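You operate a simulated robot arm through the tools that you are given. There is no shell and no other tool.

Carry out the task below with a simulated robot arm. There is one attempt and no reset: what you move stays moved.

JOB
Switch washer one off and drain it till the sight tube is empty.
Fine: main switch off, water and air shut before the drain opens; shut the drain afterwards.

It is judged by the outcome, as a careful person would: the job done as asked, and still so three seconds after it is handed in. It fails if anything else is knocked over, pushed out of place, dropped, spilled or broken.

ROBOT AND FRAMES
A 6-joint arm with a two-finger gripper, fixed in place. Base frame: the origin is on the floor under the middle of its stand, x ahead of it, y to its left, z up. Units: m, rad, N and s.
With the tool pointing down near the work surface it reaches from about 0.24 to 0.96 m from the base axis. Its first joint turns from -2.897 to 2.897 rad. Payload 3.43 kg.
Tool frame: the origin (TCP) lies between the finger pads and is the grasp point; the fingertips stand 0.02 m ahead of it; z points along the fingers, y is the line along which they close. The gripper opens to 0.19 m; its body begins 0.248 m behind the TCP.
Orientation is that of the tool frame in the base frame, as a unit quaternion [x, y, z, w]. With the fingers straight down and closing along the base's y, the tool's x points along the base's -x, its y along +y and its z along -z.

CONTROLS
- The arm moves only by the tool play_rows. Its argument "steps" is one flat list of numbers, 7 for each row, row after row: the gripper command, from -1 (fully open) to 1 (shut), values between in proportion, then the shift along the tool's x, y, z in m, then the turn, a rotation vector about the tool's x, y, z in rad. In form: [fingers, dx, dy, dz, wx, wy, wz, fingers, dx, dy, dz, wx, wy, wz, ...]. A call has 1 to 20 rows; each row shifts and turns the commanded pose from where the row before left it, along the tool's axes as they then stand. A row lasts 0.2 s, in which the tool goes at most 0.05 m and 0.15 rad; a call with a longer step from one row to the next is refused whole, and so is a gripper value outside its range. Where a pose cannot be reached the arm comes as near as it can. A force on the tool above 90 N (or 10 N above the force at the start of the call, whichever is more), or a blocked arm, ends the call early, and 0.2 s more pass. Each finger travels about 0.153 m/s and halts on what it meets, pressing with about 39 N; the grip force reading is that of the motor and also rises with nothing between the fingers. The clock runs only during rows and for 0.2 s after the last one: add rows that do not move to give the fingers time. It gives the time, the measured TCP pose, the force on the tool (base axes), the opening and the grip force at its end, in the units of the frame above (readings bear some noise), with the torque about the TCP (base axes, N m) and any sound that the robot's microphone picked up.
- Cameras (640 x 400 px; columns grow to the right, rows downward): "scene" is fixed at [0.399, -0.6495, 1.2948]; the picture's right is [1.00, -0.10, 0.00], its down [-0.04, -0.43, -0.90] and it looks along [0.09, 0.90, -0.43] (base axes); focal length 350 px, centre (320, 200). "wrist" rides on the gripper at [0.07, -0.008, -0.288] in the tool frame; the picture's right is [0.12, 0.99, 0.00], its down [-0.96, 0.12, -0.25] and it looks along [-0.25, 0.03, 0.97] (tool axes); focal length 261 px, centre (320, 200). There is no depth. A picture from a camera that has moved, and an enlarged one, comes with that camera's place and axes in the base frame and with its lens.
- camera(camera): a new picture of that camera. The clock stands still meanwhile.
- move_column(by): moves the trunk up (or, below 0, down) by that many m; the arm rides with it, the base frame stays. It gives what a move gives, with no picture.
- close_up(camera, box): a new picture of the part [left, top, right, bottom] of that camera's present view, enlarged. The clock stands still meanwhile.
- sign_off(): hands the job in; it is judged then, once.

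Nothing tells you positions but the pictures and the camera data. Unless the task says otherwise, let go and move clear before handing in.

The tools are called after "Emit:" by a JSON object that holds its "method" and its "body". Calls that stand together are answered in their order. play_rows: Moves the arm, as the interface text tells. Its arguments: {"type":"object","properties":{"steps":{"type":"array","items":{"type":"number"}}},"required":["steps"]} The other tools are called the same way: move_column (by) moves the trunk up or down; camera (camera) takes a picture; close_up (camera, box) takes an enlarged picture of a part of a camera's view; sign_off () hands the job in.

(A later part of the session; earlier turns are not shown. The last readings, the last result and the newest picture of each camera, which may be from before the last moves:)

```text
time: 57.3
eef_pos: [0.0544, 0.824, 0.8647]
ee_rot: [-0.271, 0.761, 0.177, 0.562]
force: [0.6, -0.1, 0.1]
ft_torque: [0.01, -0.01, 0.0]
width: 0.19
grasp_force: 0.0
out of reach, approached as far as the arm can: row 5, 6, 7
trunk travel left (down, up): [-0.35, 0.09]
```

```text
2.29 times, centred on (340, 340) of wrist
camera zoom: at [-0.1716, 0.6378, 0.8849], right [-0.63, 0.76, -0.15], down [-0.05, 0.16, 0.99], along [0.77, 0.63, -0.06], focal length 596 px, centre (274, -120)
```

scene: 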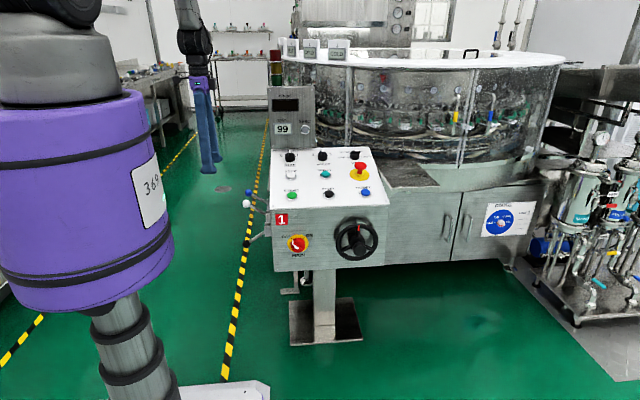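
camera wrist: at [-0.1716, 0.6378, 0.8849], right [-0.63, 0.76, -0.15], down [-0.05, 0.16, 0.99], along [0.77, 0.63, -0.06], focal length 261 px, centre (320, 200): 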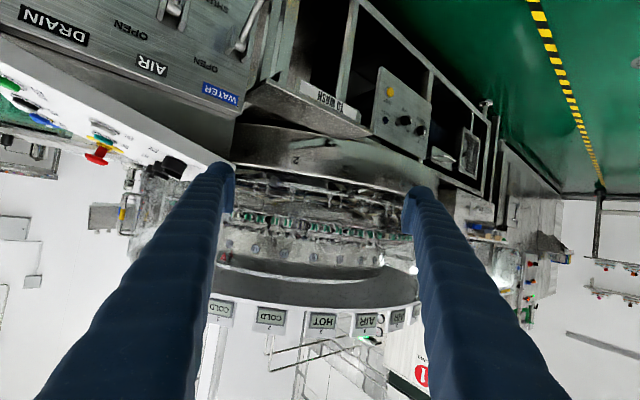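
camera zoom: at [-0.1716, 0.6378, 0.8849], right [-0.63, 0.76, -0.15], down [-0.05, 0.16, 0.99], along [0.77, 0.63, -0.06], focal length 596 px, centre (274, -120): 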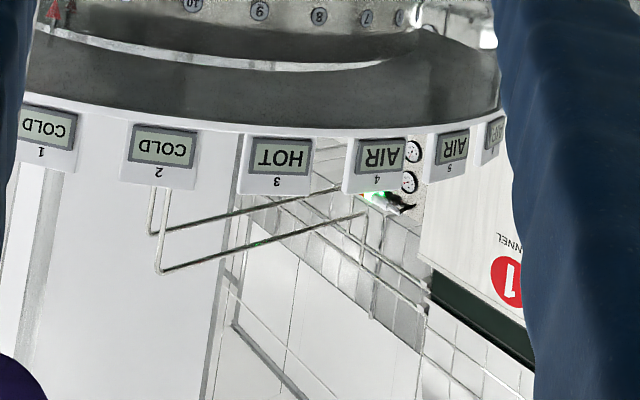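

I still haven't found the sight tube, so I scan the rest of the fixed camera's view more closely.

Emit:
{"method": "close_up", "body": {"camera": "scene", "box": [370, 150, 470, 270]}}

Emit:
{"method": "close_up", "body": {"camera": "scene", "box": [500, 170, 580, 270]}}

Emit:
{"method": "close_up", "body": {"camera": "scene", "box": [400, 70, 560, 170]}}

Emit:
{"method": "close_up", "body": {"camera": "scene", "box": [270, 255, 380, 350]}}

Emit:
{"method": "close_up", "body": {"camera": "scene", "box": [340, 0, 560, 60]}}

Emit:
{"method": "close_up", "body": {"camera": "scene", "box": [120, 20, 280, 180]}}

```text
3.33 times, centred on (420, 210) of scene
camera zoom: at [0.399, -0.6495, 1.2948], right [1.0, -0.1, 0.0], down [-0.04, -0.43, -0.9], along [0.09, 0.9, -0.43], focal length 1168 px, centre (-13, 167)
```

zoom: 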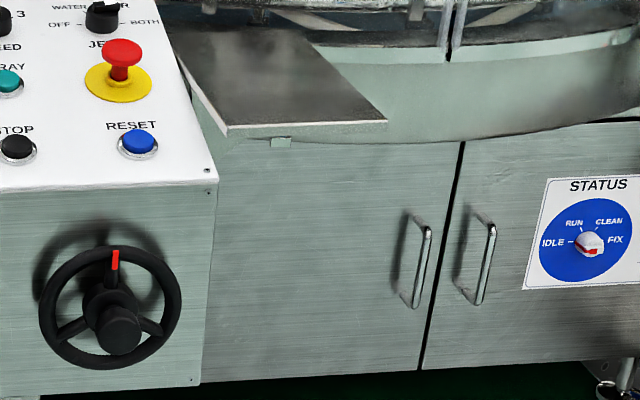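

```text
4.00 times, centred on (540, 220) of scene
camera zoom: at [0.399, -0.6495, 1.2948], right [1.0, -0.1, 0.0], down [-0.04, -0.43, -0.9], along [0.09, 0.9, -0.43], focal length 1402 px, centre (-560, 120)
```

zoom: 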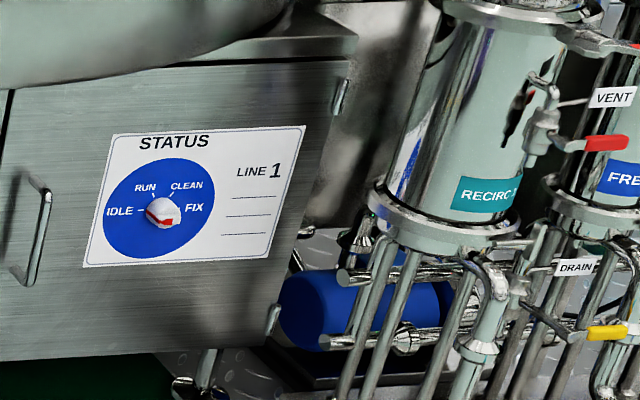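

```text
4.00 times, centred on (480, 120) of scene
camera zoom: at [0.399, -0.6495, 1.2948], right [1.0, -0.1, 0.0], down [-0.04, -0.43, -0.9], along [0.09, 0.9, -0.43], focal length 1402 px, centre (-320, 520)
```

zoom: 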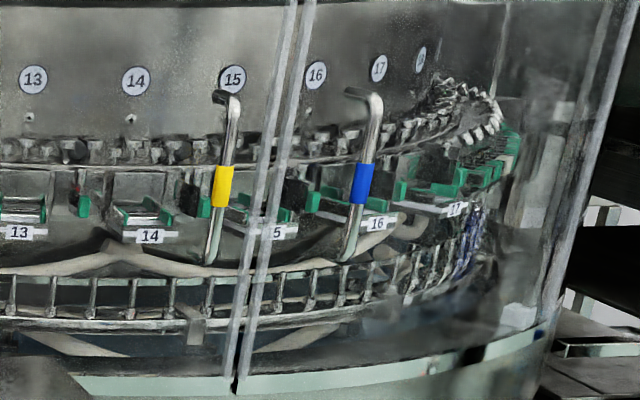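

```text
4.21 times, centred on (325, 302) of scene
camera zoom: at [0.399, -0.6495, 1.2948], right [1.0, -0.1, 0.0], down [-0.04, -0.43, -0.9], along [0.09, 0.9, -0.43], focal length 1475 px, centre (299, -232)
```

zoom: 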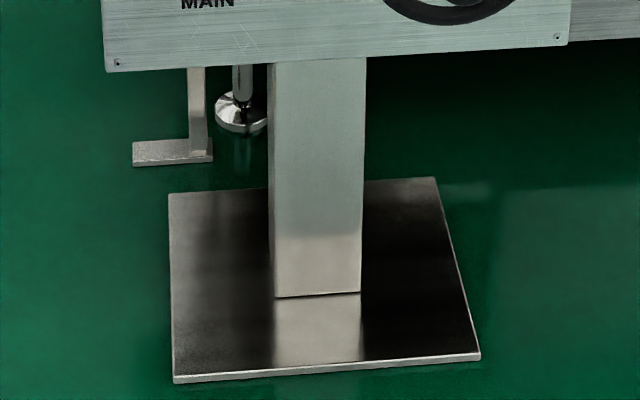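

```text
2.91 times, centred on (450, 30) of scene
camera zoom: at [0.399, -0.6495, 1.2948], right [1.0, -0.1, 0.0], down [-0.04, -0.43, -0.9], along [0.09, 0.9, -0.43], focal length 1019 px, centre (-58, 694)
```

zoom: 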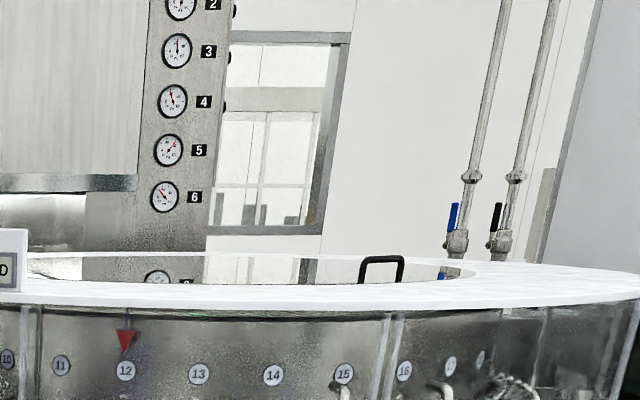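

```text
2.50 times, centred on (200, 100) of scene
camera zoom: at [0.399, -0.6495, 1.2948], right [1.0, -0.1, 0.0], down [-0.04, -0.43, -0.9], along [0.09, 0.9, -0.43], focal length 876 px, centre (620, 450)
```

zoom: 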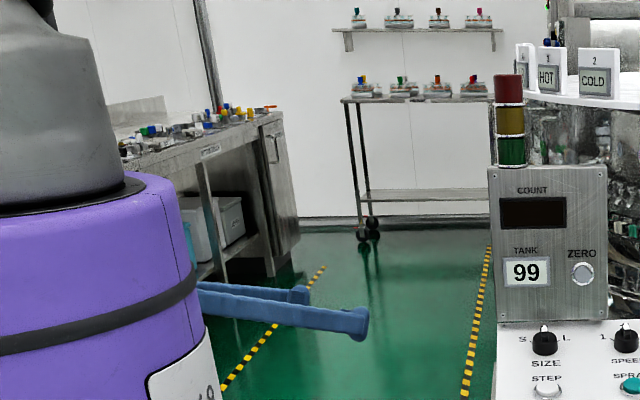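

Emit:
{"method": "close_up", "body": {"camera": "wrist", "box": [220, 0, 340, 140]}}

Emit:
{"method": "close_up", "body": {"camera": "wrist", "box": [420, 90, 500, 200]}}

Emit:
{"method": "close_up", "body": {"camera": "wrist", "box": [440, 180, 560, 330]}}

```text
2.86 times, centred on (280, 70) of wrist
camera zoom: at [-0.1716, 0.6378, 0.8849], right [-0.63, 0.76, -0.15], down [-0.05, 0.16, 0.99], along [0.77, 0.63, -0.06], focal length 745 px, centre (434, 571)
```

zoom: 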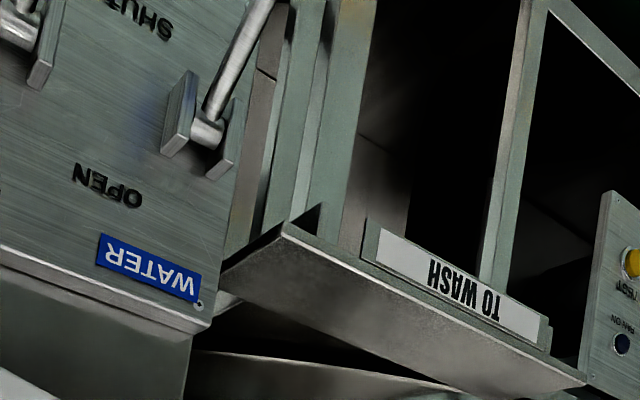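

```text
3.64 times, centred on (460, 145) of wrist
camera zoom: at [-0.1716, 0.6378, 0.8849], right [-0.63, 0.76, -0.15], down [-0.05, 0.16, 0.99], along [0.77, 0.63, -0.06], focal length 948 px, centre (-189, 400)
```

zoom: 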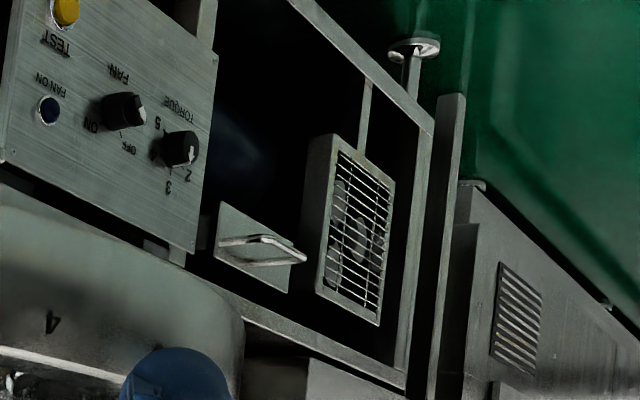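

```text
2.67 times, centred on (500, 255) of wrist
camera zoom: at [-0.1716, 0.6378, 0.8849], right [-0.63, 0.76, -0.15], down [-0.05, 0.16, 0.99], along [0.77, 0.63, -0.06], focal length 695 px, centre (-160, 53)
```

zoom: 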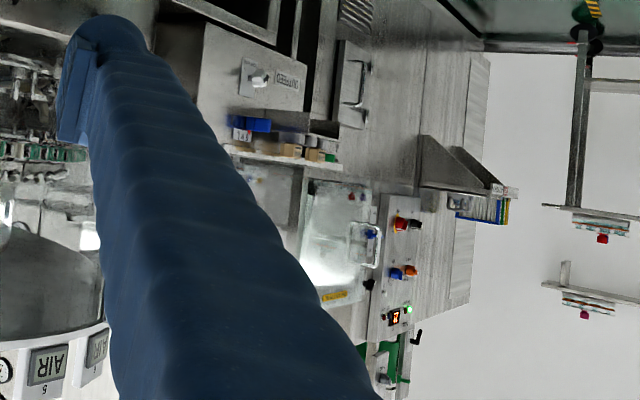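

I back the gripper off a little and lower the trunk to look at the lower left side of the machine.

Emit:
{"method": "play_rows", "body": {"steps": [-1, 0, 0, -0.04, 0, 0, 0, -1, 0, 0, 0, 0, 0, 0]}}

Emit:
{"method": "move_column", "body": {"by": -0.3}}

Emit:
{"method": "camera", "body": {"camera": "wrist"}}

Emit:
{"method": "camera", "body": {"camera": "scene"}}

```text
time: 57.9
eef_pos: [0.0245, 0.7993, 0.8773]
ee_rot: [-0.271, 0.762, 0.173, 0.563]
force: [-0.1, -0.6, -0.8]
ft_torque: [0.02, 0.03, 0.08]
width: 0.1898
grasp_force: 0.0
trunk travel left (down, up): [-0.35, 0.09]
```

```text
time: 60.9
eef_pos: [0.025, 0.8009, 0.5771]
ee_rot: [-0.271, 0.761, 0.173, 0.563]
force: [0.2, 0.0, -0.2]
ft_torque: [0.02, 0.01, 0.0]
width: 0.1899
grasp_force: 0.1
trunk travel left (down, up): [-0.05, 0.39]
```

```text
taken
camera wrist: at [-0.2031, 0.6152, 0.5974], right [-0.63, 0.76, -0.15], down [-0.05, 0.16, 0.99], along [0.78, 0.63, -0.06], focal length 261 px, centre (320, 200)
```

wrist: 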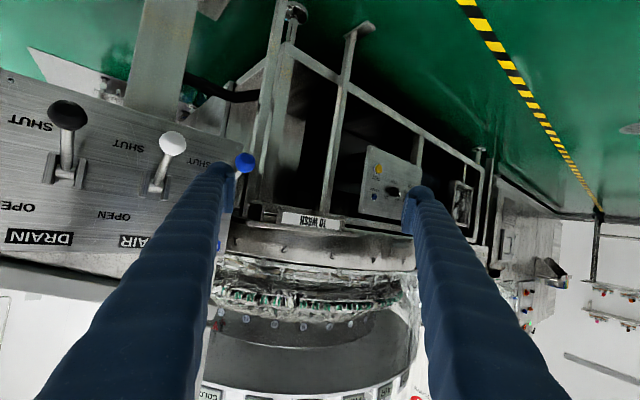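

```text
taken
```

scene: 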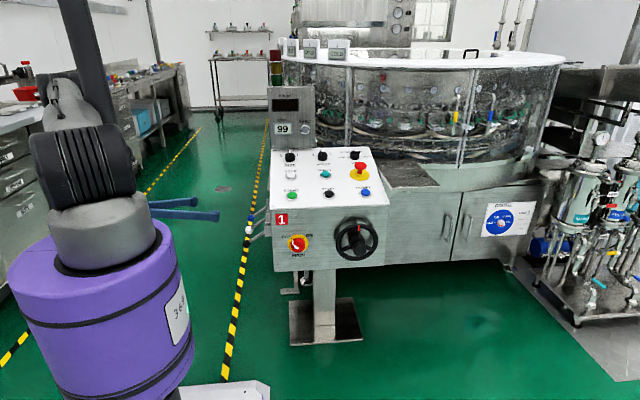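

Emit:
{"method": "close_up", "body": {"camera": "wrist", "box": [80, 30, 270, 150]}}

Emit:
{"method": "close_up", "body": {"camera": "wrist", "box": [230, 20, 380, 240]}}

Emit:
{"method": "close_up", "body": {"camera": "wrist", "box": [0, 30, 130, 130]}}

```text
3.33 times, centred on (175, 90) of wrist
camera zoom: at [-0.2031, 0.6152, 0.5974], right [-0.63, 0.76, -0.15], down [-0.05, 0.16, 0.99], along [0.78, 0.63, -0.06], focal length 869 px, centre (803, 567)
```

zoom: 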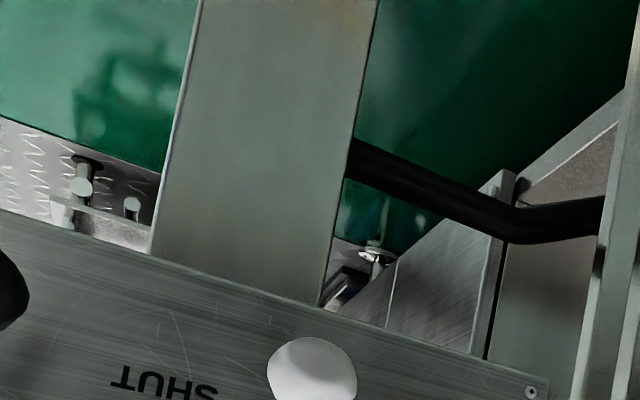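

```text
1.82 times, centred on (305, 130) of wrist
camera zoom: at [-0.2031, 0.6152, 0.5974], right [-0.63, 0.76, -0.15], down [-0.05, 0.16, 0.99], along [0.78, 0.63, -0.06], focal length 474 px, centre (347, 327)
```

zoom: 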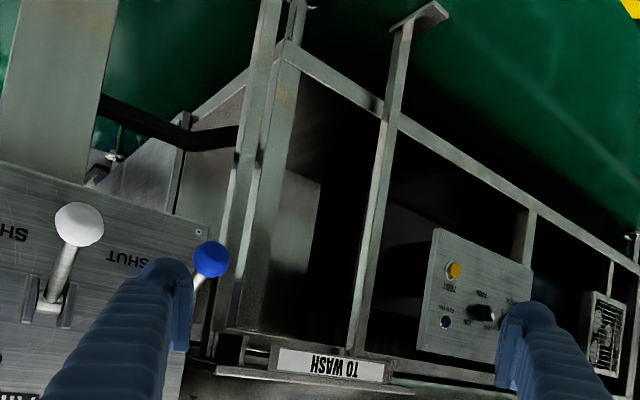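

```text
4.00 times, centred on (65, 80) of wrist
camera zoom: at [-0.2031, 0.6152, 0.5974], right [-0.63, 0.76, -0.15], down [-0.05, 0.16, 0.99], along [0.78, 0.63, -0.06], focal length 1043 px, centre (1340, 680)
```

zoom: 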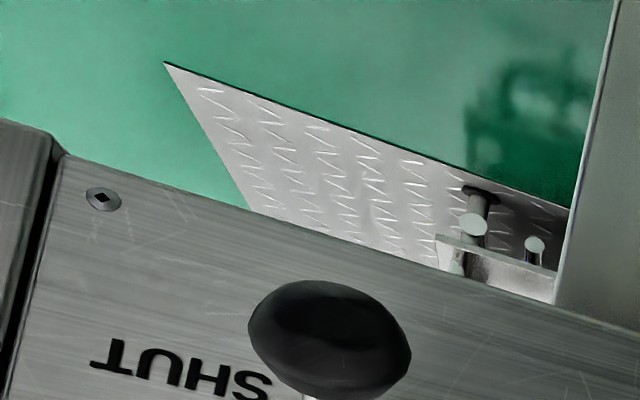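

Emit:
{"method": "close_up", "body": {"camera": "scene", "box": [505, 60, 585, 180]}}

Emit:
{"method": "close_up", "body": {"camera": "scene", "box": [300, 110, 420, 200]}}

Emit:
{"method": "close_up", "body": {"camera": "scene", "box": [560, 130, 640, 240]}}

Emit:
{"method": "close_up", "body": {"camera": "scene", "box": [540, 200, 640, 330]}}

```text
3.33 times, centred on (545, 120) of scene
camera zoom: at [0.399, -0.6495, 1.2948], right [1.0, -0.1, 0.0], down [-0.04, -0.43, -0.9], along [0.09, 0.9, -0.43], focal length 1168 px, centre (-430, 467)
```

zoom: 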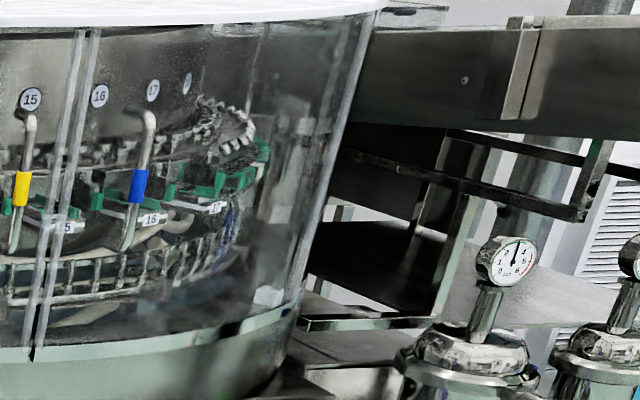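

```text
4.44 times, centred on (360, 155) of scene
camera zoom: at [0.399, -0.6495, 1.2948], right [1.0, -0.1, 0.0], down [-0.04, -0.43, -0.9], along [0.09, 0.9, -0.43], focal length 1557 px, centre (142, 400)
```

zoom: 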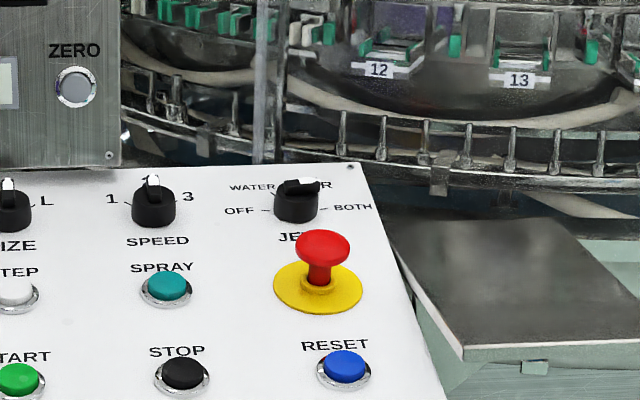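

```text
3.64 times, centred on (600, 185) of scene
camera zoom: at [0.399, -0.6495, 1.2948], right [1.0, -0.1, 0.0], down [-0.04, -0.43, -0.9], along [0.09, 0.9, -0.43], focal length 1274 px, centre (-698, 254)
```

zoom: 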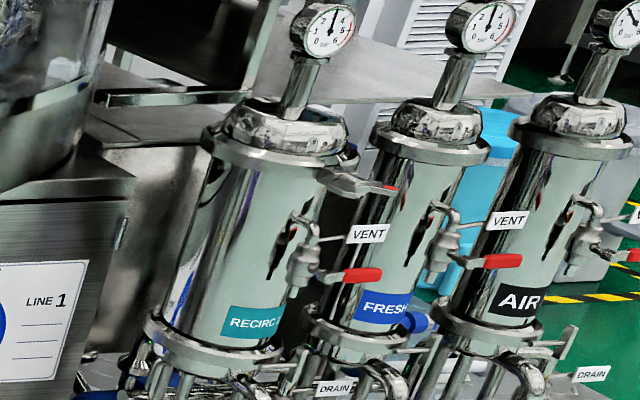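

```text
3.08 times, centred on (590, 265) of scene
camera zoom: at [0.399, -0.6495, 1.2948], right [1.0, -0.1, 0.0], down [-0.04, -0.43, -0.9], along [0.09, 0.9, -0.43], focal length 1078 px, centre (-511, 0)
```

zoom: 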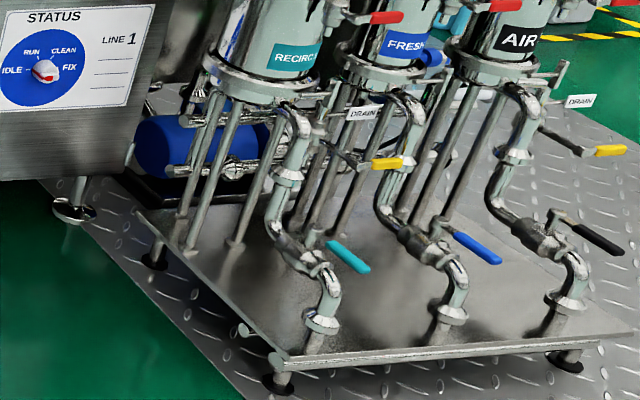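

No tube on the lower left either; it must be on a side I haven't seen (likely the right of the console). Everything required is off and shut, so I will open the drain now and then look for the tube; first I bring the arm back to the lever side.

Emit:
{"method": "move_column", "body": {"by": 0.3}}

Emit:
{"method": "play_rows", "body": {"steps": [0.3, 0, 0, 0, 0.089, 0.092, 0.069, 0.3, 0, 0, 0, 0.089, 0.092, 0.069, 0.3, 0, 0, 0, 0.089, 0.092, 0.069, 0.3, 0, 0, 0, 0.089, 0.092, 0.069, 0.3, 0, 0, 0, 0.089, 0.092, 0.069, 0.3, 0, 0, 0, 0.089, 0.092, 0.069, 0.3, 0, 0, 0, 0, 0, 0]}}

```text
time: 63.9
eef_pos: [0.0251, 0.8007, 0.8767]
ee_rot: [-0.27, 0.762, 0.172, 0.564]
force: [-0.6, -0.2, 0.3]
ft_torque: [-0.01, -0.03, 0.02]
width: 0.1899
grasp_force: 0.1
trunk travel left (down, up): [-0.35, 0.09]
```

```text
time: 65.5
eef_pos: [0.0247, 0.8007, 0.8768]
ee_rot: [0.008, 0.94, -0.001, 0.341]
force: [-1.2, 1.2, -0.5]
ft_torque: [0.01, -0.02, -0.02]
width: 0.0663
grasp_force: 0.1
trunk travel left (down, up): [-0.35, 0.09]
```

Emit:
{"method": "play_rows", "body": {"steps": [0.3, 0, -0.047, 0, 0, 0, 0, 0.3, 0, -0.047, 0, 0, 0, 0, 0.3, 0, -0.047, 0, 0, 0, 0, 0.3, 0, -0.047, 0, 0, 0, 0, 0.3, 0, -0.046, 0, 0, 0, 0, 0.3, 0.0102, 0, 0.0417, 0, 0, 0, 0.3, 0.0102, 0, 0.0417, 0, 0, 0, 0.3, 0.0102, 0, 0.0417, 0, 0, 0, 0.3, 0.0102, 0, 0.0417, 0, 0, 0, 0.3, 0.0102, 0, 0.0417, 0, 0, 0, 0.3, 0.0102, 0, 0.0417, 0, 0, 0, 0.3, 0.0102, 0, 0.0417, 0, 0, 0, 0.3, 0, 0, 0, 0, 0, 0]}}

Emit:
{"method": "camera", "body": {"camera": "wrist"}}

Emit:
{"method": "close_up", "body": {"camera": "wrist", "box": [240, 110, 400, 230]}}

Emit:
{"method": "close_up", "body": {"camera": "scene", "box": [190, 140, 310, 270]}}

```text
time: 68.3
eef_pos: [0.1366, 0.6266, 0.6158]
ee_rot: [0.006, 0.94, -0.006, 0.342]
force: [0.4, -0.2, -0.6]
ft_torque: [0.0, -0.02, -0.06]
width: 0.0667
grasp_force: 0.0
out of reach, approached as far as the arm can: row 7, 8, 9, 10, 11, 12
trunk travel left (down, up): [-0.35, 0.09]
```

```text
taken
camera wrist: at [-0.1007, 0.6237, 0.7895], right [-0.07, 0.99, -0.08], down [0.58, 0.11, 0.81], along [0.81, 0.01, -0.58], focal length 261 px, centre (320, 200)
```

wrist: 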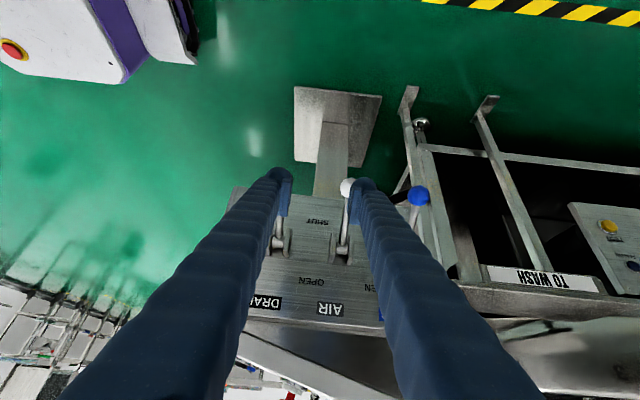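

```text
3.33 times, centred on (320, 170) of wrist
camera zoom: at [-0.1007, 0.6237, 0.7895], right [-0.07, 0.99, -0.08], down [0.58, 0.11, 0.81], along [0.81, 0.01, -0.58], focal length 869 px, centre (320, 300)
```

zoom: 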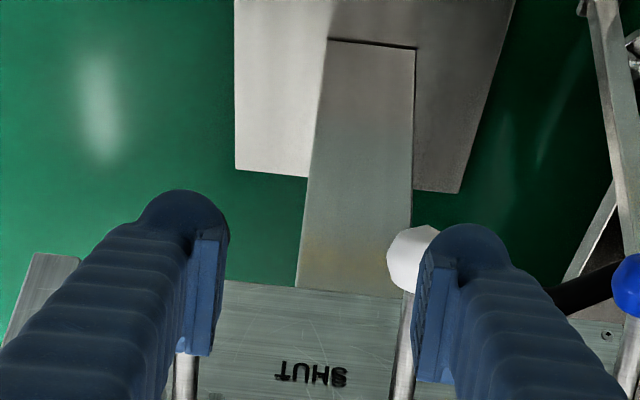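

```text
3.08 times, centred on (250, 205) of scene
camera zoom: at [0.399, -0.6495, 1.2948], right [1.0, -0.1, 0.0], down [-0.04, -0.43, -0.9], along [0.09, 0.9, -0.43], focal length 1078 px, centre (535, 185)
```

zoom: 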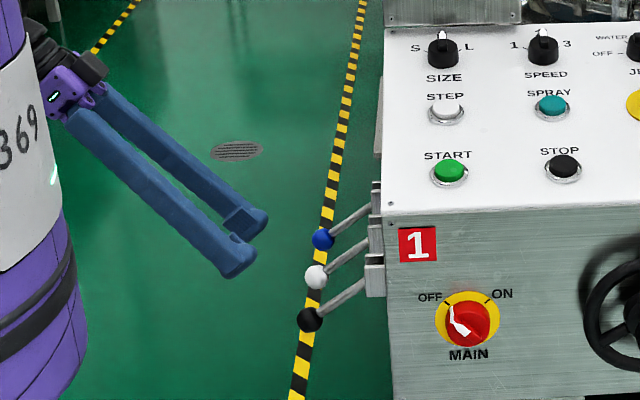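

With the tool tilted this much the arm can't come back far enough in y for the drain lever. I back off and bring the tool closer to vertical.

Emit:
{"method": "play_rows", "body": {"steps": [0.3, 0, 0, -0.04, 0, 0, 0, 0.3, 0, 0, -0.04, 0, 0, 0, 0.3, 0, 0, -0.03, 0, 0, 0, 0.3, 0, 0, 0, 0, 0.14, 0, 0.3, 0, 0, 0, 0, 0.14, 0, 0.3, 0, 0, 0, 0, 0.14, 0, 0.3, 0, 0, 0, 0, 0.14, 0, 0.3, 0, 0, 0, 0, 0, 0]}}

```text
time: 70.1
eef_pos: [0.0651, 0.6258, 0.701]
ee_rot: [0.006, 0.998, 0.001, 0.067]
force: [-0.1, 0.4, -0.1]
ft_torque: [0.0, 0.0, -0.01]
width: 0.0667
grasp_force: 0.1
trunk travel left (down, up): [-0.35, 0.09]
```

Emit:
{"method": "play_rows", "body": {"steps": [0.3, 0, -0.031, 0, 0, 0, 0, 0.3, 0, -0.031, 0, 0, 0, 0, 0.3, -0.034, 0, 0.01, 0, 0, 0, 0.3, -0.034, 0, 0.01, 0, 0, 0, 0.3, -0.034, 0, 0.01, 0, 0, 0, 0.3, -0.033, 0, 0.01, 0, 0, 0, 0.3, 0, 0, 0.03, 0, 0, 0, 0.3, 0, 0, 0.029, 0, 0, 0, 0.3, 0, 0, 0, 0, 0, 0]}}

Emit:
{"method": "camera", "body": {"camera": "wrist"}}

Emit:
{"method": "close_up", "body": {"camera": "wrist", "box": [240, 110, 400, 230]}}

Emit:
{"method": "close_up", "body": {"camera": "scene", "box": [190, 140, 310, 270]}}

```text
time: 72.1
eef_pos: [0.215, 0.5962, 0.6303]
ee_rot: [0.006, 0.998, -0.004, 0.068]
force: [-0.3, -0.5, -0.7]
ft_torque: [0.01, 0.0, 0.0]
width: 0.0663
grasp_force: 0.0
out of reach, approached as far as the arm can: row 2, 3, 7, 8
trunk travel left (down, up): [-0.35, 0.09]
```

```text
taken
camera wrist: at [0.1082, 0.5913, 0.9047], right [-0.1, 0.99, -0.02], down [0.92, 0.1, 0.37], along [0.37, 0.02, -0.93], focal length 261 px, centre (320, 200)
```

wrist: 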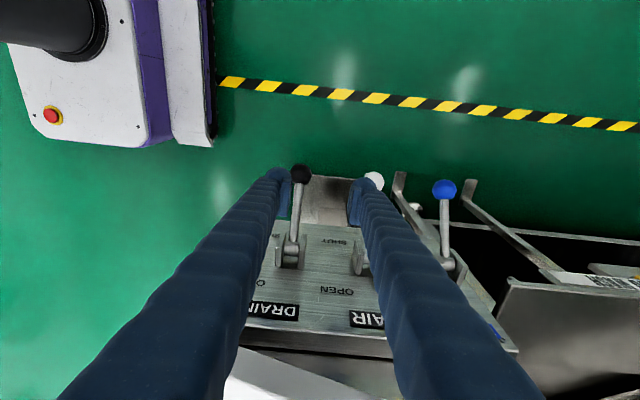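

```text
3.33 times, centred on (320, 170) of wrist
camera zoom: at [0.1082, 0.5913, 0.9047], right [-0.1, 0.99, -0.02], down [0.92, 0.1, 0.37], along [0.37, 0.02, -0.93], focal length 869 px, centre (320, 300)
```

zoom: 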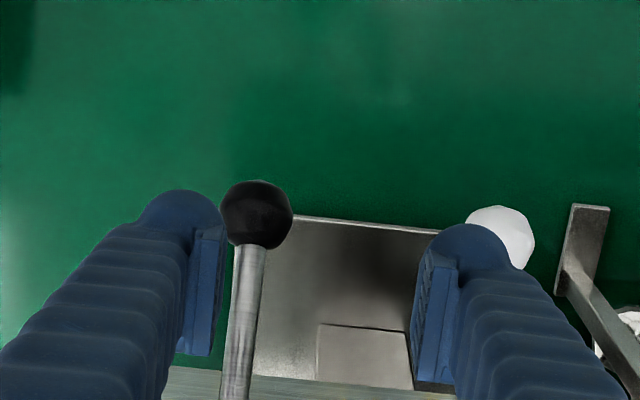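

```text
3.08 times, centred on (250, 205) of scene
camera zoom: at [0.399, -0.6495, 1.2948], right [1.0, -0.1, 0.0], down [-0.04, -0.43, -0.9], along [0.09, 0.9, -0.43], focal length 1078 px, centre (535, 185)
```

zoom: 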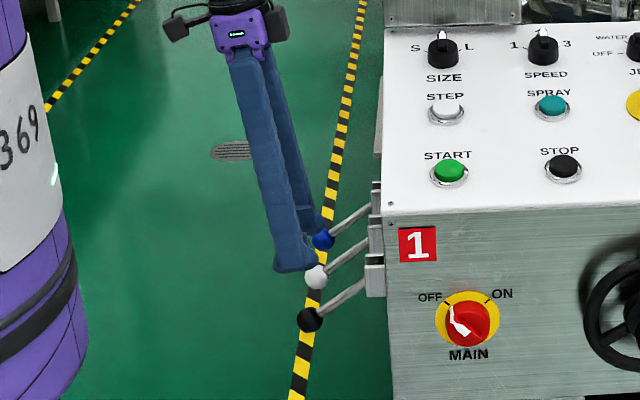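

The raised trunk limits reach down here again. I lift the tool clear, lower the trunk by 12 cm, and then align over the drain ball.

Emit:
{"method": "play_rows", "body": {"steps": [0.3, 0, 0, -0.045, 0, 0, 0, 0.3, 0, 0, -0.045, 0, 0, 0, 0.3, 0, 0, -0.04, 0, 0, 0, 0.3, 0, 0, 0, 0, 0, 0]}}

Emit:
{"method": "move_column", "body": {"by": -0.12}}

Emit:
{"method": "camera", "body": {"camera": "wrist"}}

```text
time: 73.1
eef_pos: [0.1985, 0.5948, 0.76]
ee_rot: [0.007, 0.998, 0.002, 0.069]
force: [0.7, 0.5, -0.8]
ft_torque: [0.07, 0.0, -0.02]
width: 0.0665
grasp_force: 0.1
trunk travel left (down, up): [-0.35, 0.09]
```

```text
time: 74.6
eef_pos: [0.1978, 0.5952, 0.6412]
ee_rot: [0.007, 0.998, 0.002, 0.069]
force: [-0.4, -1.3, 0.2]
ft_torque: [-0.01, 0.01, -0.02]
width: 0.0662
grasp_force: 0.1
trunk travel left (down, up): [-0.23, 0.21]
```

```text
taken
camera wrist: at [0.0908, 0.5867, 0.915], right [-0.1, 0.99, -0.01], down [0.92, 0.1, 0.38], along [0.38, 0.03, -0.93], focal length 261 px, centre (320, 200)
```

wrist: 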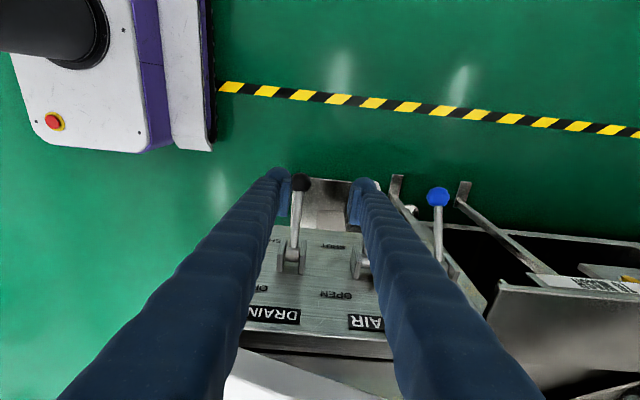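

Emit:
{"method": "play_rows", "body": {"steps": [0.3, -0.0056, -0.029, 0, 0, 0, 0, 0.3, -0.0056, 0, 0.02, 0, 0, 0, 0.3, 0, 0, 0, 0, 0, 0]}}

Emit:
{"method": "close_up", "body": {"camera": "wrist", "box": [240, 110, 400, 230]}}

Emit:
{"method": "close_up", "body": {"camera": "scene", "box": [190, 140, 310, 270]}}

```text
time: 75.4
eef_pos: [0.2125, 0.5661, 0.621]
ee_rot: [0.007, 0.998, -0.003, 0.068]
force: [0.1, 0.1, -0.3]
ft_torque: [-0.05, -0.04, -0.01]
width: 0.0666
grasp_force: 0.0
trunk travel left (down, up): [-0.23, 0.21]
```

```text
3.33 times, centred on (320, 170) of wrist
camera zoom: at [0.1055, 0.5614, 0.8948], right [-0.1, 0.99, -0.02], down [0.92, 0.1, 0.38], along [0.38, 0.02, -0.93], focal length 869 px, centre (320, 300)
```

zoom: 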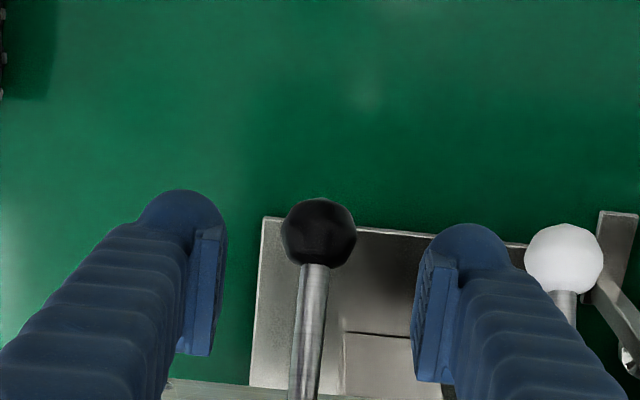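

```text
3.08 times, centred on (250, 205) of scene
camera zoom: at [0.399, -0.6495, 1.2948], right [1.0, -0.1, 0.0], down [-0.04, -0.43, -0.9], along [0.09, 0.9, -0.43], focal length 1078 px, centre (535, 185)
```

zoom: 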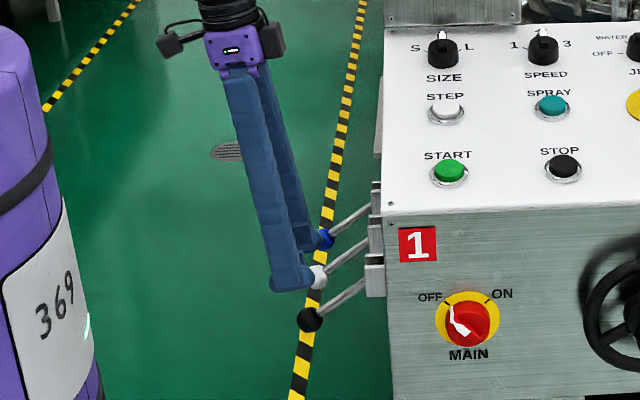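

Centered over the drain ball. I descend to straddle it and close.

Emit:
{"method": "play_rows", "body": {"steps": [0.3, 0.0015, 0, 0.03, 0, 0, 0, 0.3, 0.0015, 0, 0.03, 0, 0, 0, 0.3, 0, 0, 0.03, 0, 0, 0, 0.3, 0, 0, 0, 0, 0, 0, 0.6, 0, 0, 0, 0, 0, 0, 0.9, 0, 0, 0, 0, 0, 0, 0.9, 0, 0, 0, 0, 0, 0]}}

Emit:
{"method": "close_up", "body": {"camera": "wrist", "box": [240, 110, 400, 230]}}

Emit:
{"method": "close_up", "body": {"camera": "scene", "box": [190, 140, 310, 270]}}

```text
time: 77.0
eef_pos: [0.2279, 0.5763, 0.5341]
ee_rot: [0.007, 0.998, -0.01, 0.067]
force: [13.6, -78.9, -2.0]
ft_torque: [-0.53, 0.85, 0.75]
width: 0.0545
grasp_force: 39.1
out of reach, approached as far as the arm can: row 1, 2, 3
trunk travel left (down, up): [-0.23, 0.21]
```

```text
3.33 times, centred on (320, 170) of wrist
camera zoom: at [0.1203, 0.5743, 0.8091], right [-0.1, 0.99, -0.03], down [0.92, 0.11, 0.37], along [0.37, 0.01, -0.93], focal length 869 px, centre (320, 300)
```

zoom: 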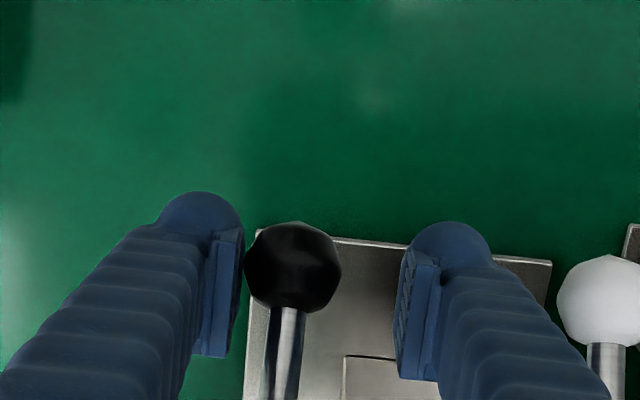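

```text
3.08 times, centred on (250, 205) of scene
camera zoom: at [0.399, -0.6495, 1.2948], right [1.0, -0.1, 0.0], down [-0.04, -0.43, -0.9], along [0.09, 0.9, -0.43], focal length 1078 px, centre (535, 185)
```

zoom: 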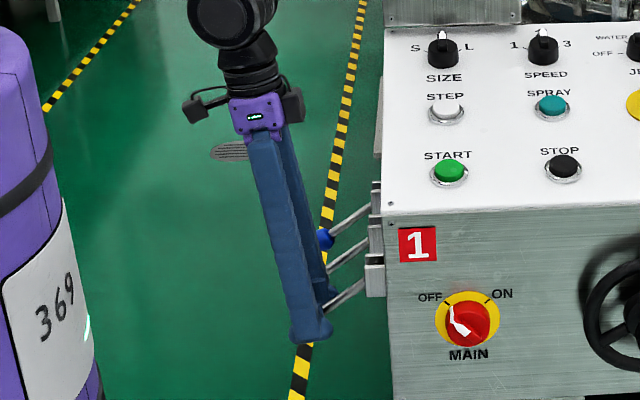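

The arm ran out of reach and only one finger touched the ball, so this is not a proper grip. I open, lift straight off, and lower the trunk further for a better posture.

Emit:
{"method": "play_rows", "body": {"steps": [0.3, 0, 0, 0, 0, 0, 0, 0.3, 0, 0, 0, 0, 0, 0]}}

Emit:
{"method": "close_up", "body": {"camera": "wrist", "box": [240, 110, 400, 230]}}

```text
time: 77.6
eef_pos: [0.2252, 0.5875, 0.5367]
ee_rot: [0.007, 0.998, -0.003, 0.067]
force: [-10.4, -28.6, 1.4]
ft_torque: [0.06, -0.14, 0.01]
width: 0.0785
grasp_force: 9.7
trunk travel left (down, up): [-0.23, 0.21]
```

```text
3.33 times, centred on (320, 170) of wrist
camera zoom: at [0.1195, 0.5822, 0.811], right [-0.1, 0.99, -0.02], down [0.92, 0.1, 0.37], along [0.37, 0.02, -0.93], focal length 869 px, centre (320, 300)
```

zoom: 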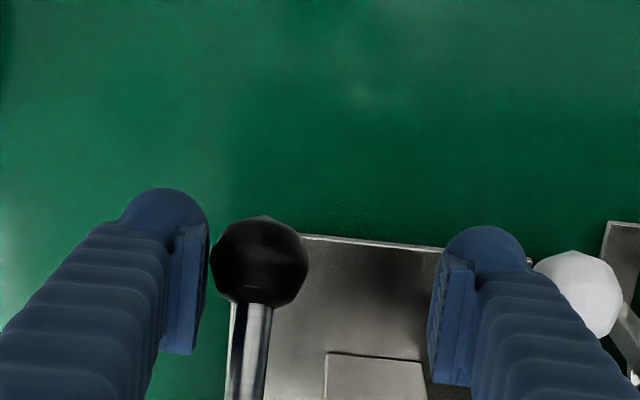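

Emit:
{"method": "play_rows", "body": {"steps": [0.2, 0, -0.008, 0, 0, 0, 0, 0.2, 0, -0.004, -0.01, 0, 0, 0, 0.2, 0, 0, 0, 0, 0, 0]}}

Emit:
{"method": "close_up", "body": {"camera": "wrist", "box": [240, 110, 400, 230]}}

```text
time: 78.4
eef_pos: [0.2274, 0.5863, 0.5508]
ee_rot: [0.007, 0.998, -0.002, 0.068]
force: [0.3, -0.2, -0.6]
ft_torque: [-0.02, -0.02, 0.0]
width: 0.0758
grasp_force: 0.0
out of reach, approached as far as the arm can: row 1
trunk travel left (down, up): [-0.23, 0.21]
```

```text
3.33 times, centred on (320, 170) of wrist
camera zoom: at [0.1205, 0.581, 0.8239], right [-0.1, 0.99, -0.02], down [0.92, 0.1, 0.38], along [0.38, 0.02, -0.93], focal length 869 px, centre (320, 300)
```

zoom: 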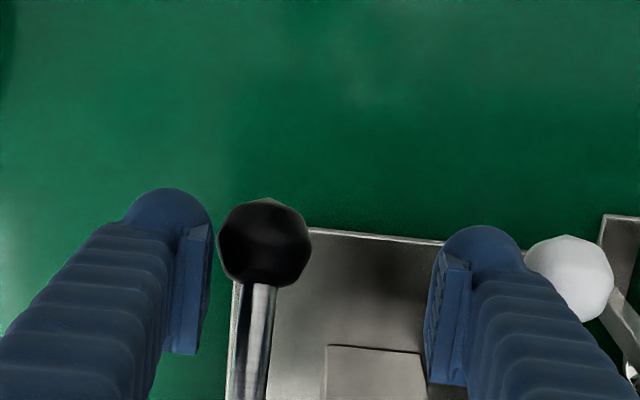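

Free of contact now. I lift straight up and lower the trunk for better reach.

Emit:
{"method": "play_rows", "body": {"steps": [0.3, 0, 0, -0.02, 0, 0, 0, 0.3, 0, 0, -0.04, 0, 0, 0, 0.3, 0, 0, -0.045, 0, 0, 0, 0.3, 0, 0, -0.045, 0, 0, 0, 0.3, 0, 0, -0.045, 0, 0, 0, 0.3, 0, 0, -0.045, 0, 0, 0, 0.3, 0, 0, 0, 0, 0, 0]}}

Emit:
{"method": "move_column", "body": {"by": -0.15}}

Emit:
{"method": "camera", "body": {"camera": "wrist"}}

Emit:
{"method": "camera", "body": {"camera": "scene"}}

```text
time: 80.0
eef_pos: [0.1913, 0.5783, 0.7873]
ee_rot: [0.006, 0.998, 0.002, 0.068]
force: [-0.5, -0.6, 0.0]
ft_torque: [0.1, 0.0, 0.01]
width: 0.0664
grasp_force: 0.1
trunk travel left (down, up): [-0.23, 0.21]
```

```text
time: 81.8
eef_pos: [0.1924, 0.579, 0.6367]
ee_rot: [0.007, 0.998, 0.002, 0.068]
force: [0.1, -0.1, 0.0]
ft_torque: [-0.03, -0.03, 0.01]
width: 0.0663
grasp_force: 0.1
trunk travel left (down, up): [-0.08, 0.36]
```

```text
taken
camera wrist: at [0.085, 0.5707, 0.9106], right [-0.1, 0.99, -0.01], down [0.92, 0.1, 0.38], along [0.38, 0.03, -0.93], focal length 261 px, centre (320, 200)
```

wrist: 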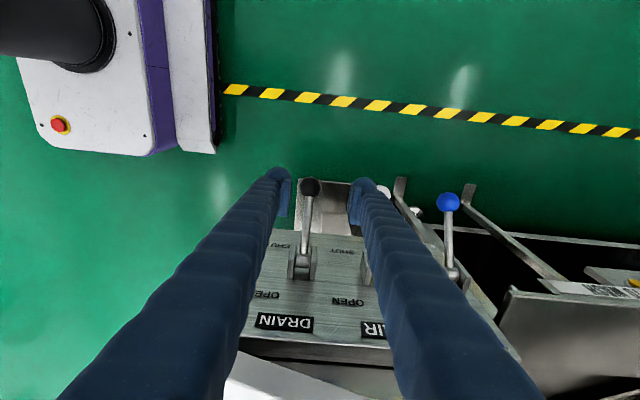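

```text
taken
```

scene: 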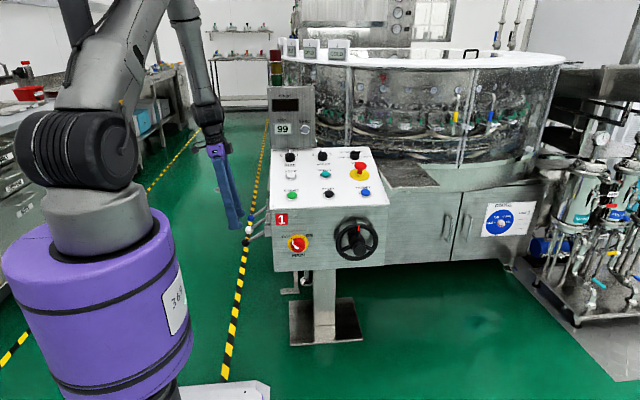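

Emit:
{"method": "play_rows", "body": {"steps": [0.3, -0.007, -0.013, 0, 0, 0, 0, 0.3, -0.0065, 0, 0.0176, 0, 0, 0, 0.3, 0, 0, 0, 0, 0, 0]}}

Emit:
{"method": "close_up", "body": {"camera": "wrist", "box": [240, 110, 400, 230]}}

```text
time: 82.6
eef_pos: [0.2075, 0.5667, 0.6205]
ee_rot: [0.007, 0.998, 0.002, 0.068]
force: [-0.9, -0.2, -0.2]
ft_torque: [-0.02, 0.01, -0.05]
width: 0.0669
grasp_force: 0.0
trunk travel left (down, up): [-0.08, 0.36]
```

```text
3.33 times, centred on (320, 170) of wrist
camera zoom: at [0.1004, 0.5589, 0.8948], right [-0.1, 0.99, -0.01], down [0.92, 0.1, 0.38], along [0.38, 0.03, -0.93], focal length 869 px, centre (320, 300)
```

zoom: 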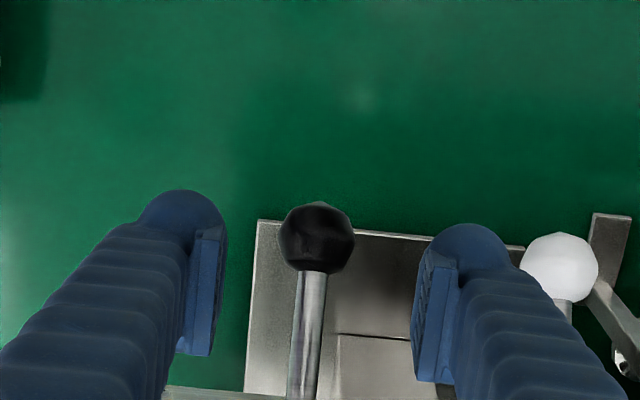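

The posture is good now and the ball is centred. I descend 9 cm around it, then check before closing.

Emit:
{"method": "play_rows", "body": {"steps": [0.3, 0, 0, 0.03, 0, 0, 0, 0.3, 0, 0, 0.03, 0, 0, 0, 0.3, 0, 0, 0.03, 0, 0, 0, 0.3, 0, 0, 0, 0, 0, 0]}}

Emit:
{"method": "close_up", "body": {"camera": "wrist", "box": [240, 110, 400, 230]}}

```text
time: 83.6
eef_pos: [0.2207, 0.5672, 0.5274]
ee_rot: [0.007, 0.998, 0.002, 0.069]
force: [0.5, 0.6, -0.4]
ft_torque: [-0.04, 0.05, -0.01]
width: 0.0663
grasp_force: 0.0
trunk travel left (down, up): [-0.08, 0.36]
```

```text
3.33 times, centred on (320, 170) of wrist
camera zoom: at [0.1131, 0.5578, 0.8027], right [-0.1, 0.99, -0.01], down [0.92, 0.1, 0.38], along [0.38, 0.03, -0.93], focal length 869 px, centre (320, 300)
```

zoom: 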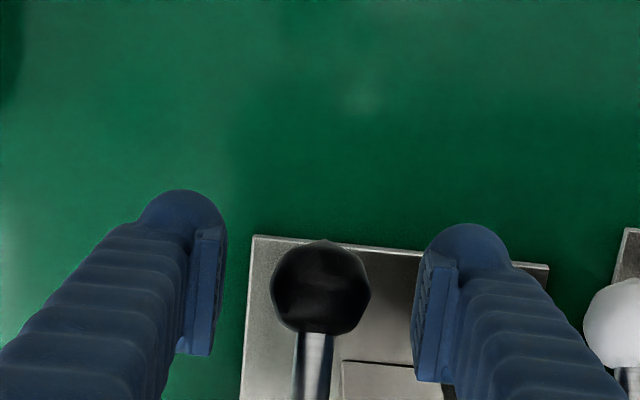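

Well centred with both fingers clear. I close on the drain ball.

Emit:
{"method": "play_rows", "body": {"steps": [0.6, 0, 0, 0, 0, 0, 0, 0.9, 0, 0, 0, 0, 0, 0, 0.9, 0, 0, 0, 0, 0, 0]}}

Emit:
{"method": "close_up", "body": {"camera": "wrist", "box": [240, 110, 400, 230]}}

```text
time: 84.4
eef_pos: [0.2191, 0.5658, 0.5295]
ee_rot: [0.007, 0.998, 0.001, 0.069]
force: [-0.5, -1.8, -3.0]
ft_torque: [0.0, 0.15, -0.03]
width: 0.0316
grasp_force: 45.1
trunk travel left (down, up): [-0.08, 0.36]
```

```text
3.33 times, centred on (320, 170) of wrist
camera zoom: at [0.1131, 0.5575, 0.803], right [-0.1, 0.99, -0.01], down [0.92, 0.1, 0.38], along [0.38, 0.03, -0.93], focal length 869 px, centre (320, 300)
```

zoom: 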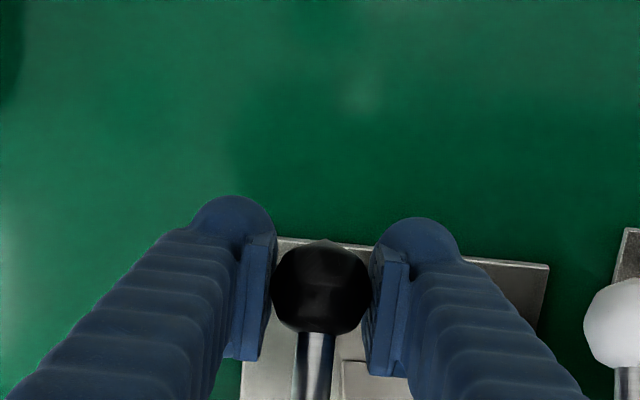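

Firm grip on the drain ball. Main is off and water and air are shut, so I raise the drain lever along its arc to OPEN.

Emit:
{"method": "play_rows", "body": {"steps": [0.9, 0.0044, 0, -0.0108, 0, 0, 0, 0.9, 0.0044, 0, -0.0108, 0, 0, 0, 0.9, 0.002, 0, -0.01155, 0, 0, 0, 0.9, 0.002, 0, -0.01155, 0, 0, 0, 0.9, -0.0004, 0, -0.0117, 0, 0, 0, 0.9, -0.0004, 0, -0.0117, 0, 0, 0, 0.9, -0.0028, 0, -0.0114, 0, 0, 0, 0.9, -0.0028, 0, -0.0114, 0, 0, 0, 0.9, -0.0051, 0, -0.0105, 0, 0, 0, 0.9, -0.0051, 0, -0.0105, 0, 0, 0, 0.9, -0.0058, 0, -0.0078, 0, 0, 0, 0.9, -0.0058, 0, -0.0078, 0, 0, 0]}}

Emit:
{"method": "close_up", "body": {"camera": "wrist", "box": [240, 110, 400, 230]}}

Emit:
{"method": "close_up", "body": {"camera": "scene", "box": [220, 170, 300, 260]}}

```text
time: 87.0
eef_pos: [0.2176, 0.5655, 0.6568]
ee_rot: [0.007, 0.998, 0.001, 0.068]
force: [-14.3, -3.1, -50.1]
ft_torque: [0.0, 0.38, -0.01]
width: 0.0351
grasp_force: 45.0
trunk travel left (down, up): [-0.08, 0.36]
```

```text
3.33 times, centred on (320, 170) of wrist
camera zoom: at [0.1106, 0.558, 0.9316], right [-0.11, 0.99, -0.01], down [0.92, 0.1, 0.38], along [0.38, 0.03, -0.93], focal length 869 px, centre (320, 300)
```

zoom: 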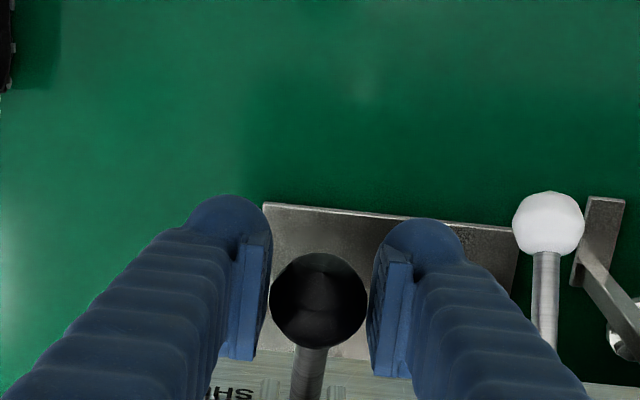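

```text
4.44 times, centred on (260, 215) of scene
camera zoom: at [0.399, -0.6495, 1.2948], right [1.0, -0.1, 0.0], down [-0.04, -0.43, -0.9], along [0.09, 0.9, -0.43], focal length 1557 px, centre (587, 133)
```

zoom: 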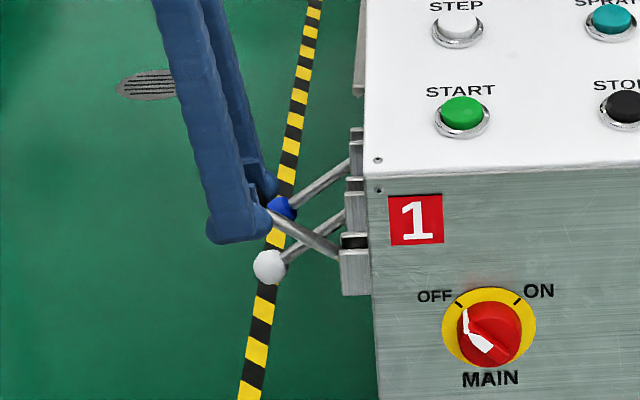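

The drain lever is up against its OPEN stop. I release it, rise clear and check.

Emit:
{"method": "play_rows", "body": {"steps": [0.6, 0, 0, 0, 0, 0, 0, 0.3, 0, 0, 0, 0, 0, 0, 0.3, 0, 0, -0.03, 0, 0, 0, 0.3, 0, 0, -0.04, 0, 0, 0, 0.3, 0, 0, -0.04, 0, 0, 0, 0.3, 0, 0, 0, 0, 0, 0]}}

Emit:
{"method": "camera", "body": {"camera": "wrist"}}

Emit:
{"method": "camera", "body": {"camera": "scene"}}

Emit:
{"method": "close_up", "body": {"camera": "scene", "box": [180, 130, 340, 310]}}

```text
time: 88.6
eef_pos: [0.1996, 0.533, 0.7195]
ee_rot: [0.008, 0.997, -0.041, 0.06]
force: [0.3, -0.9, -0.7]
ft_torque: [-0.03, 0.02, 0.0]
width: 0.067
grasp_force: 0.1
trunk travel left (down, up): [-0.08, 0.36]
stopped in row 6: the arm was blocked; the commanded pose is now the measured one
```

```text
taken
camera wrist: at [0.098, 0.5489, 0.9953], right [-0.1, 0.99, -0.09], down [0.93, 0.12, 0.35], along [0.36, -0.05, -0.93], focal length 261 px, centre (320, 200)
```

wrist: 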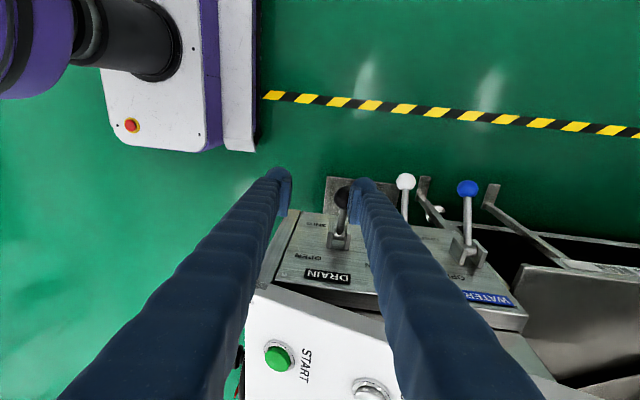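

```text
taken
```

scene: 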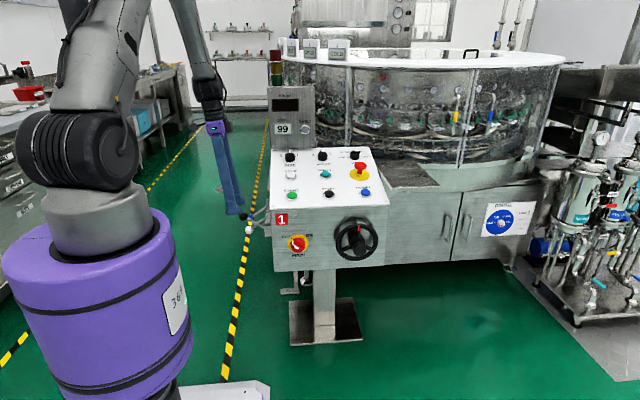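

```text
2.22 times, centred on (260, 220) of scene
camera zoom: at [0.399, -0.6495, 1.2948], right [1.0, -0.1, 0.0], down [-0.04, -0.43, -0.9], along [0.09, 0.9, -0.43], focal length 779 px, centre (453, 156)
```

zoom: 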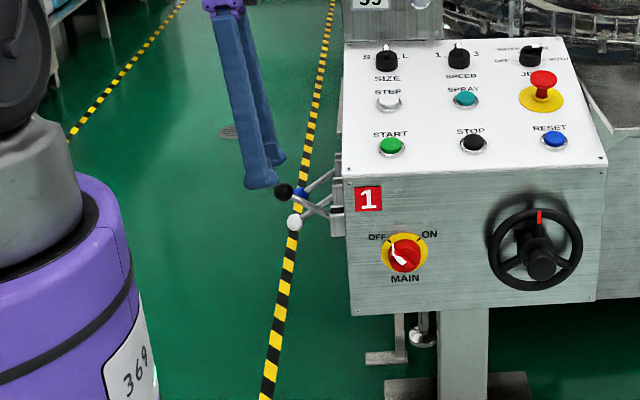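

The drain lever stays OPEN. The low trunk blocked further lifting, so I raise the trunk, then go around the front to look at the right side for the sight tube.

Emit:
{"method": "move_column", "body": {"by": 0.27}}

Emit:
{"method": "camera", "body": {"camera": "wrist"}}

Emit:
{"method": "close_up", "body": {"camera": "wrist", "box": [260, 120, 500, 300]}}

```text
time: 91.3
eef_pos: [0.1999, 0.5328, 0.9893]
ee_rot: [0.009, 0.997, -0.04, 0.06]
force: [0.1, 0.3, 0.1]
ft_torque: [-0.02, -0.04, -0.02]
width: 0.0665
grasp_force: 0.1
trunk travel left (down, up): [-0.35, 0.09]
```

```text
taken
camera wrist: at [0.0974, 0.5491, 1.2659], right [-0.1, 0.99, -0.09], down [0.93, 0.12, 0.35], along [0.36, -0.05, -0.93], focal length 261 px, centre (320, 200)
```

wrist: 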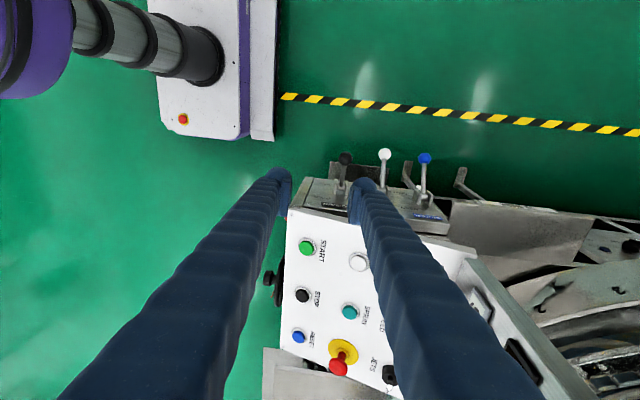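

```text
2.22 times, centred on (380, 210) of wrist
camera zoom: at [0.0974, 0.5491, 1.2659], right [-0.1, 0.99, -0.09], down [0.93, 0.12, 0.35], along [0.36, -0.05, -0.93], focal length 579 px, centre (187, 178)
```

zoom: 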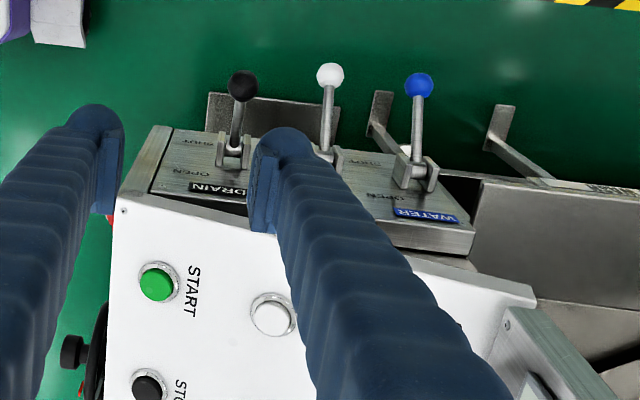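

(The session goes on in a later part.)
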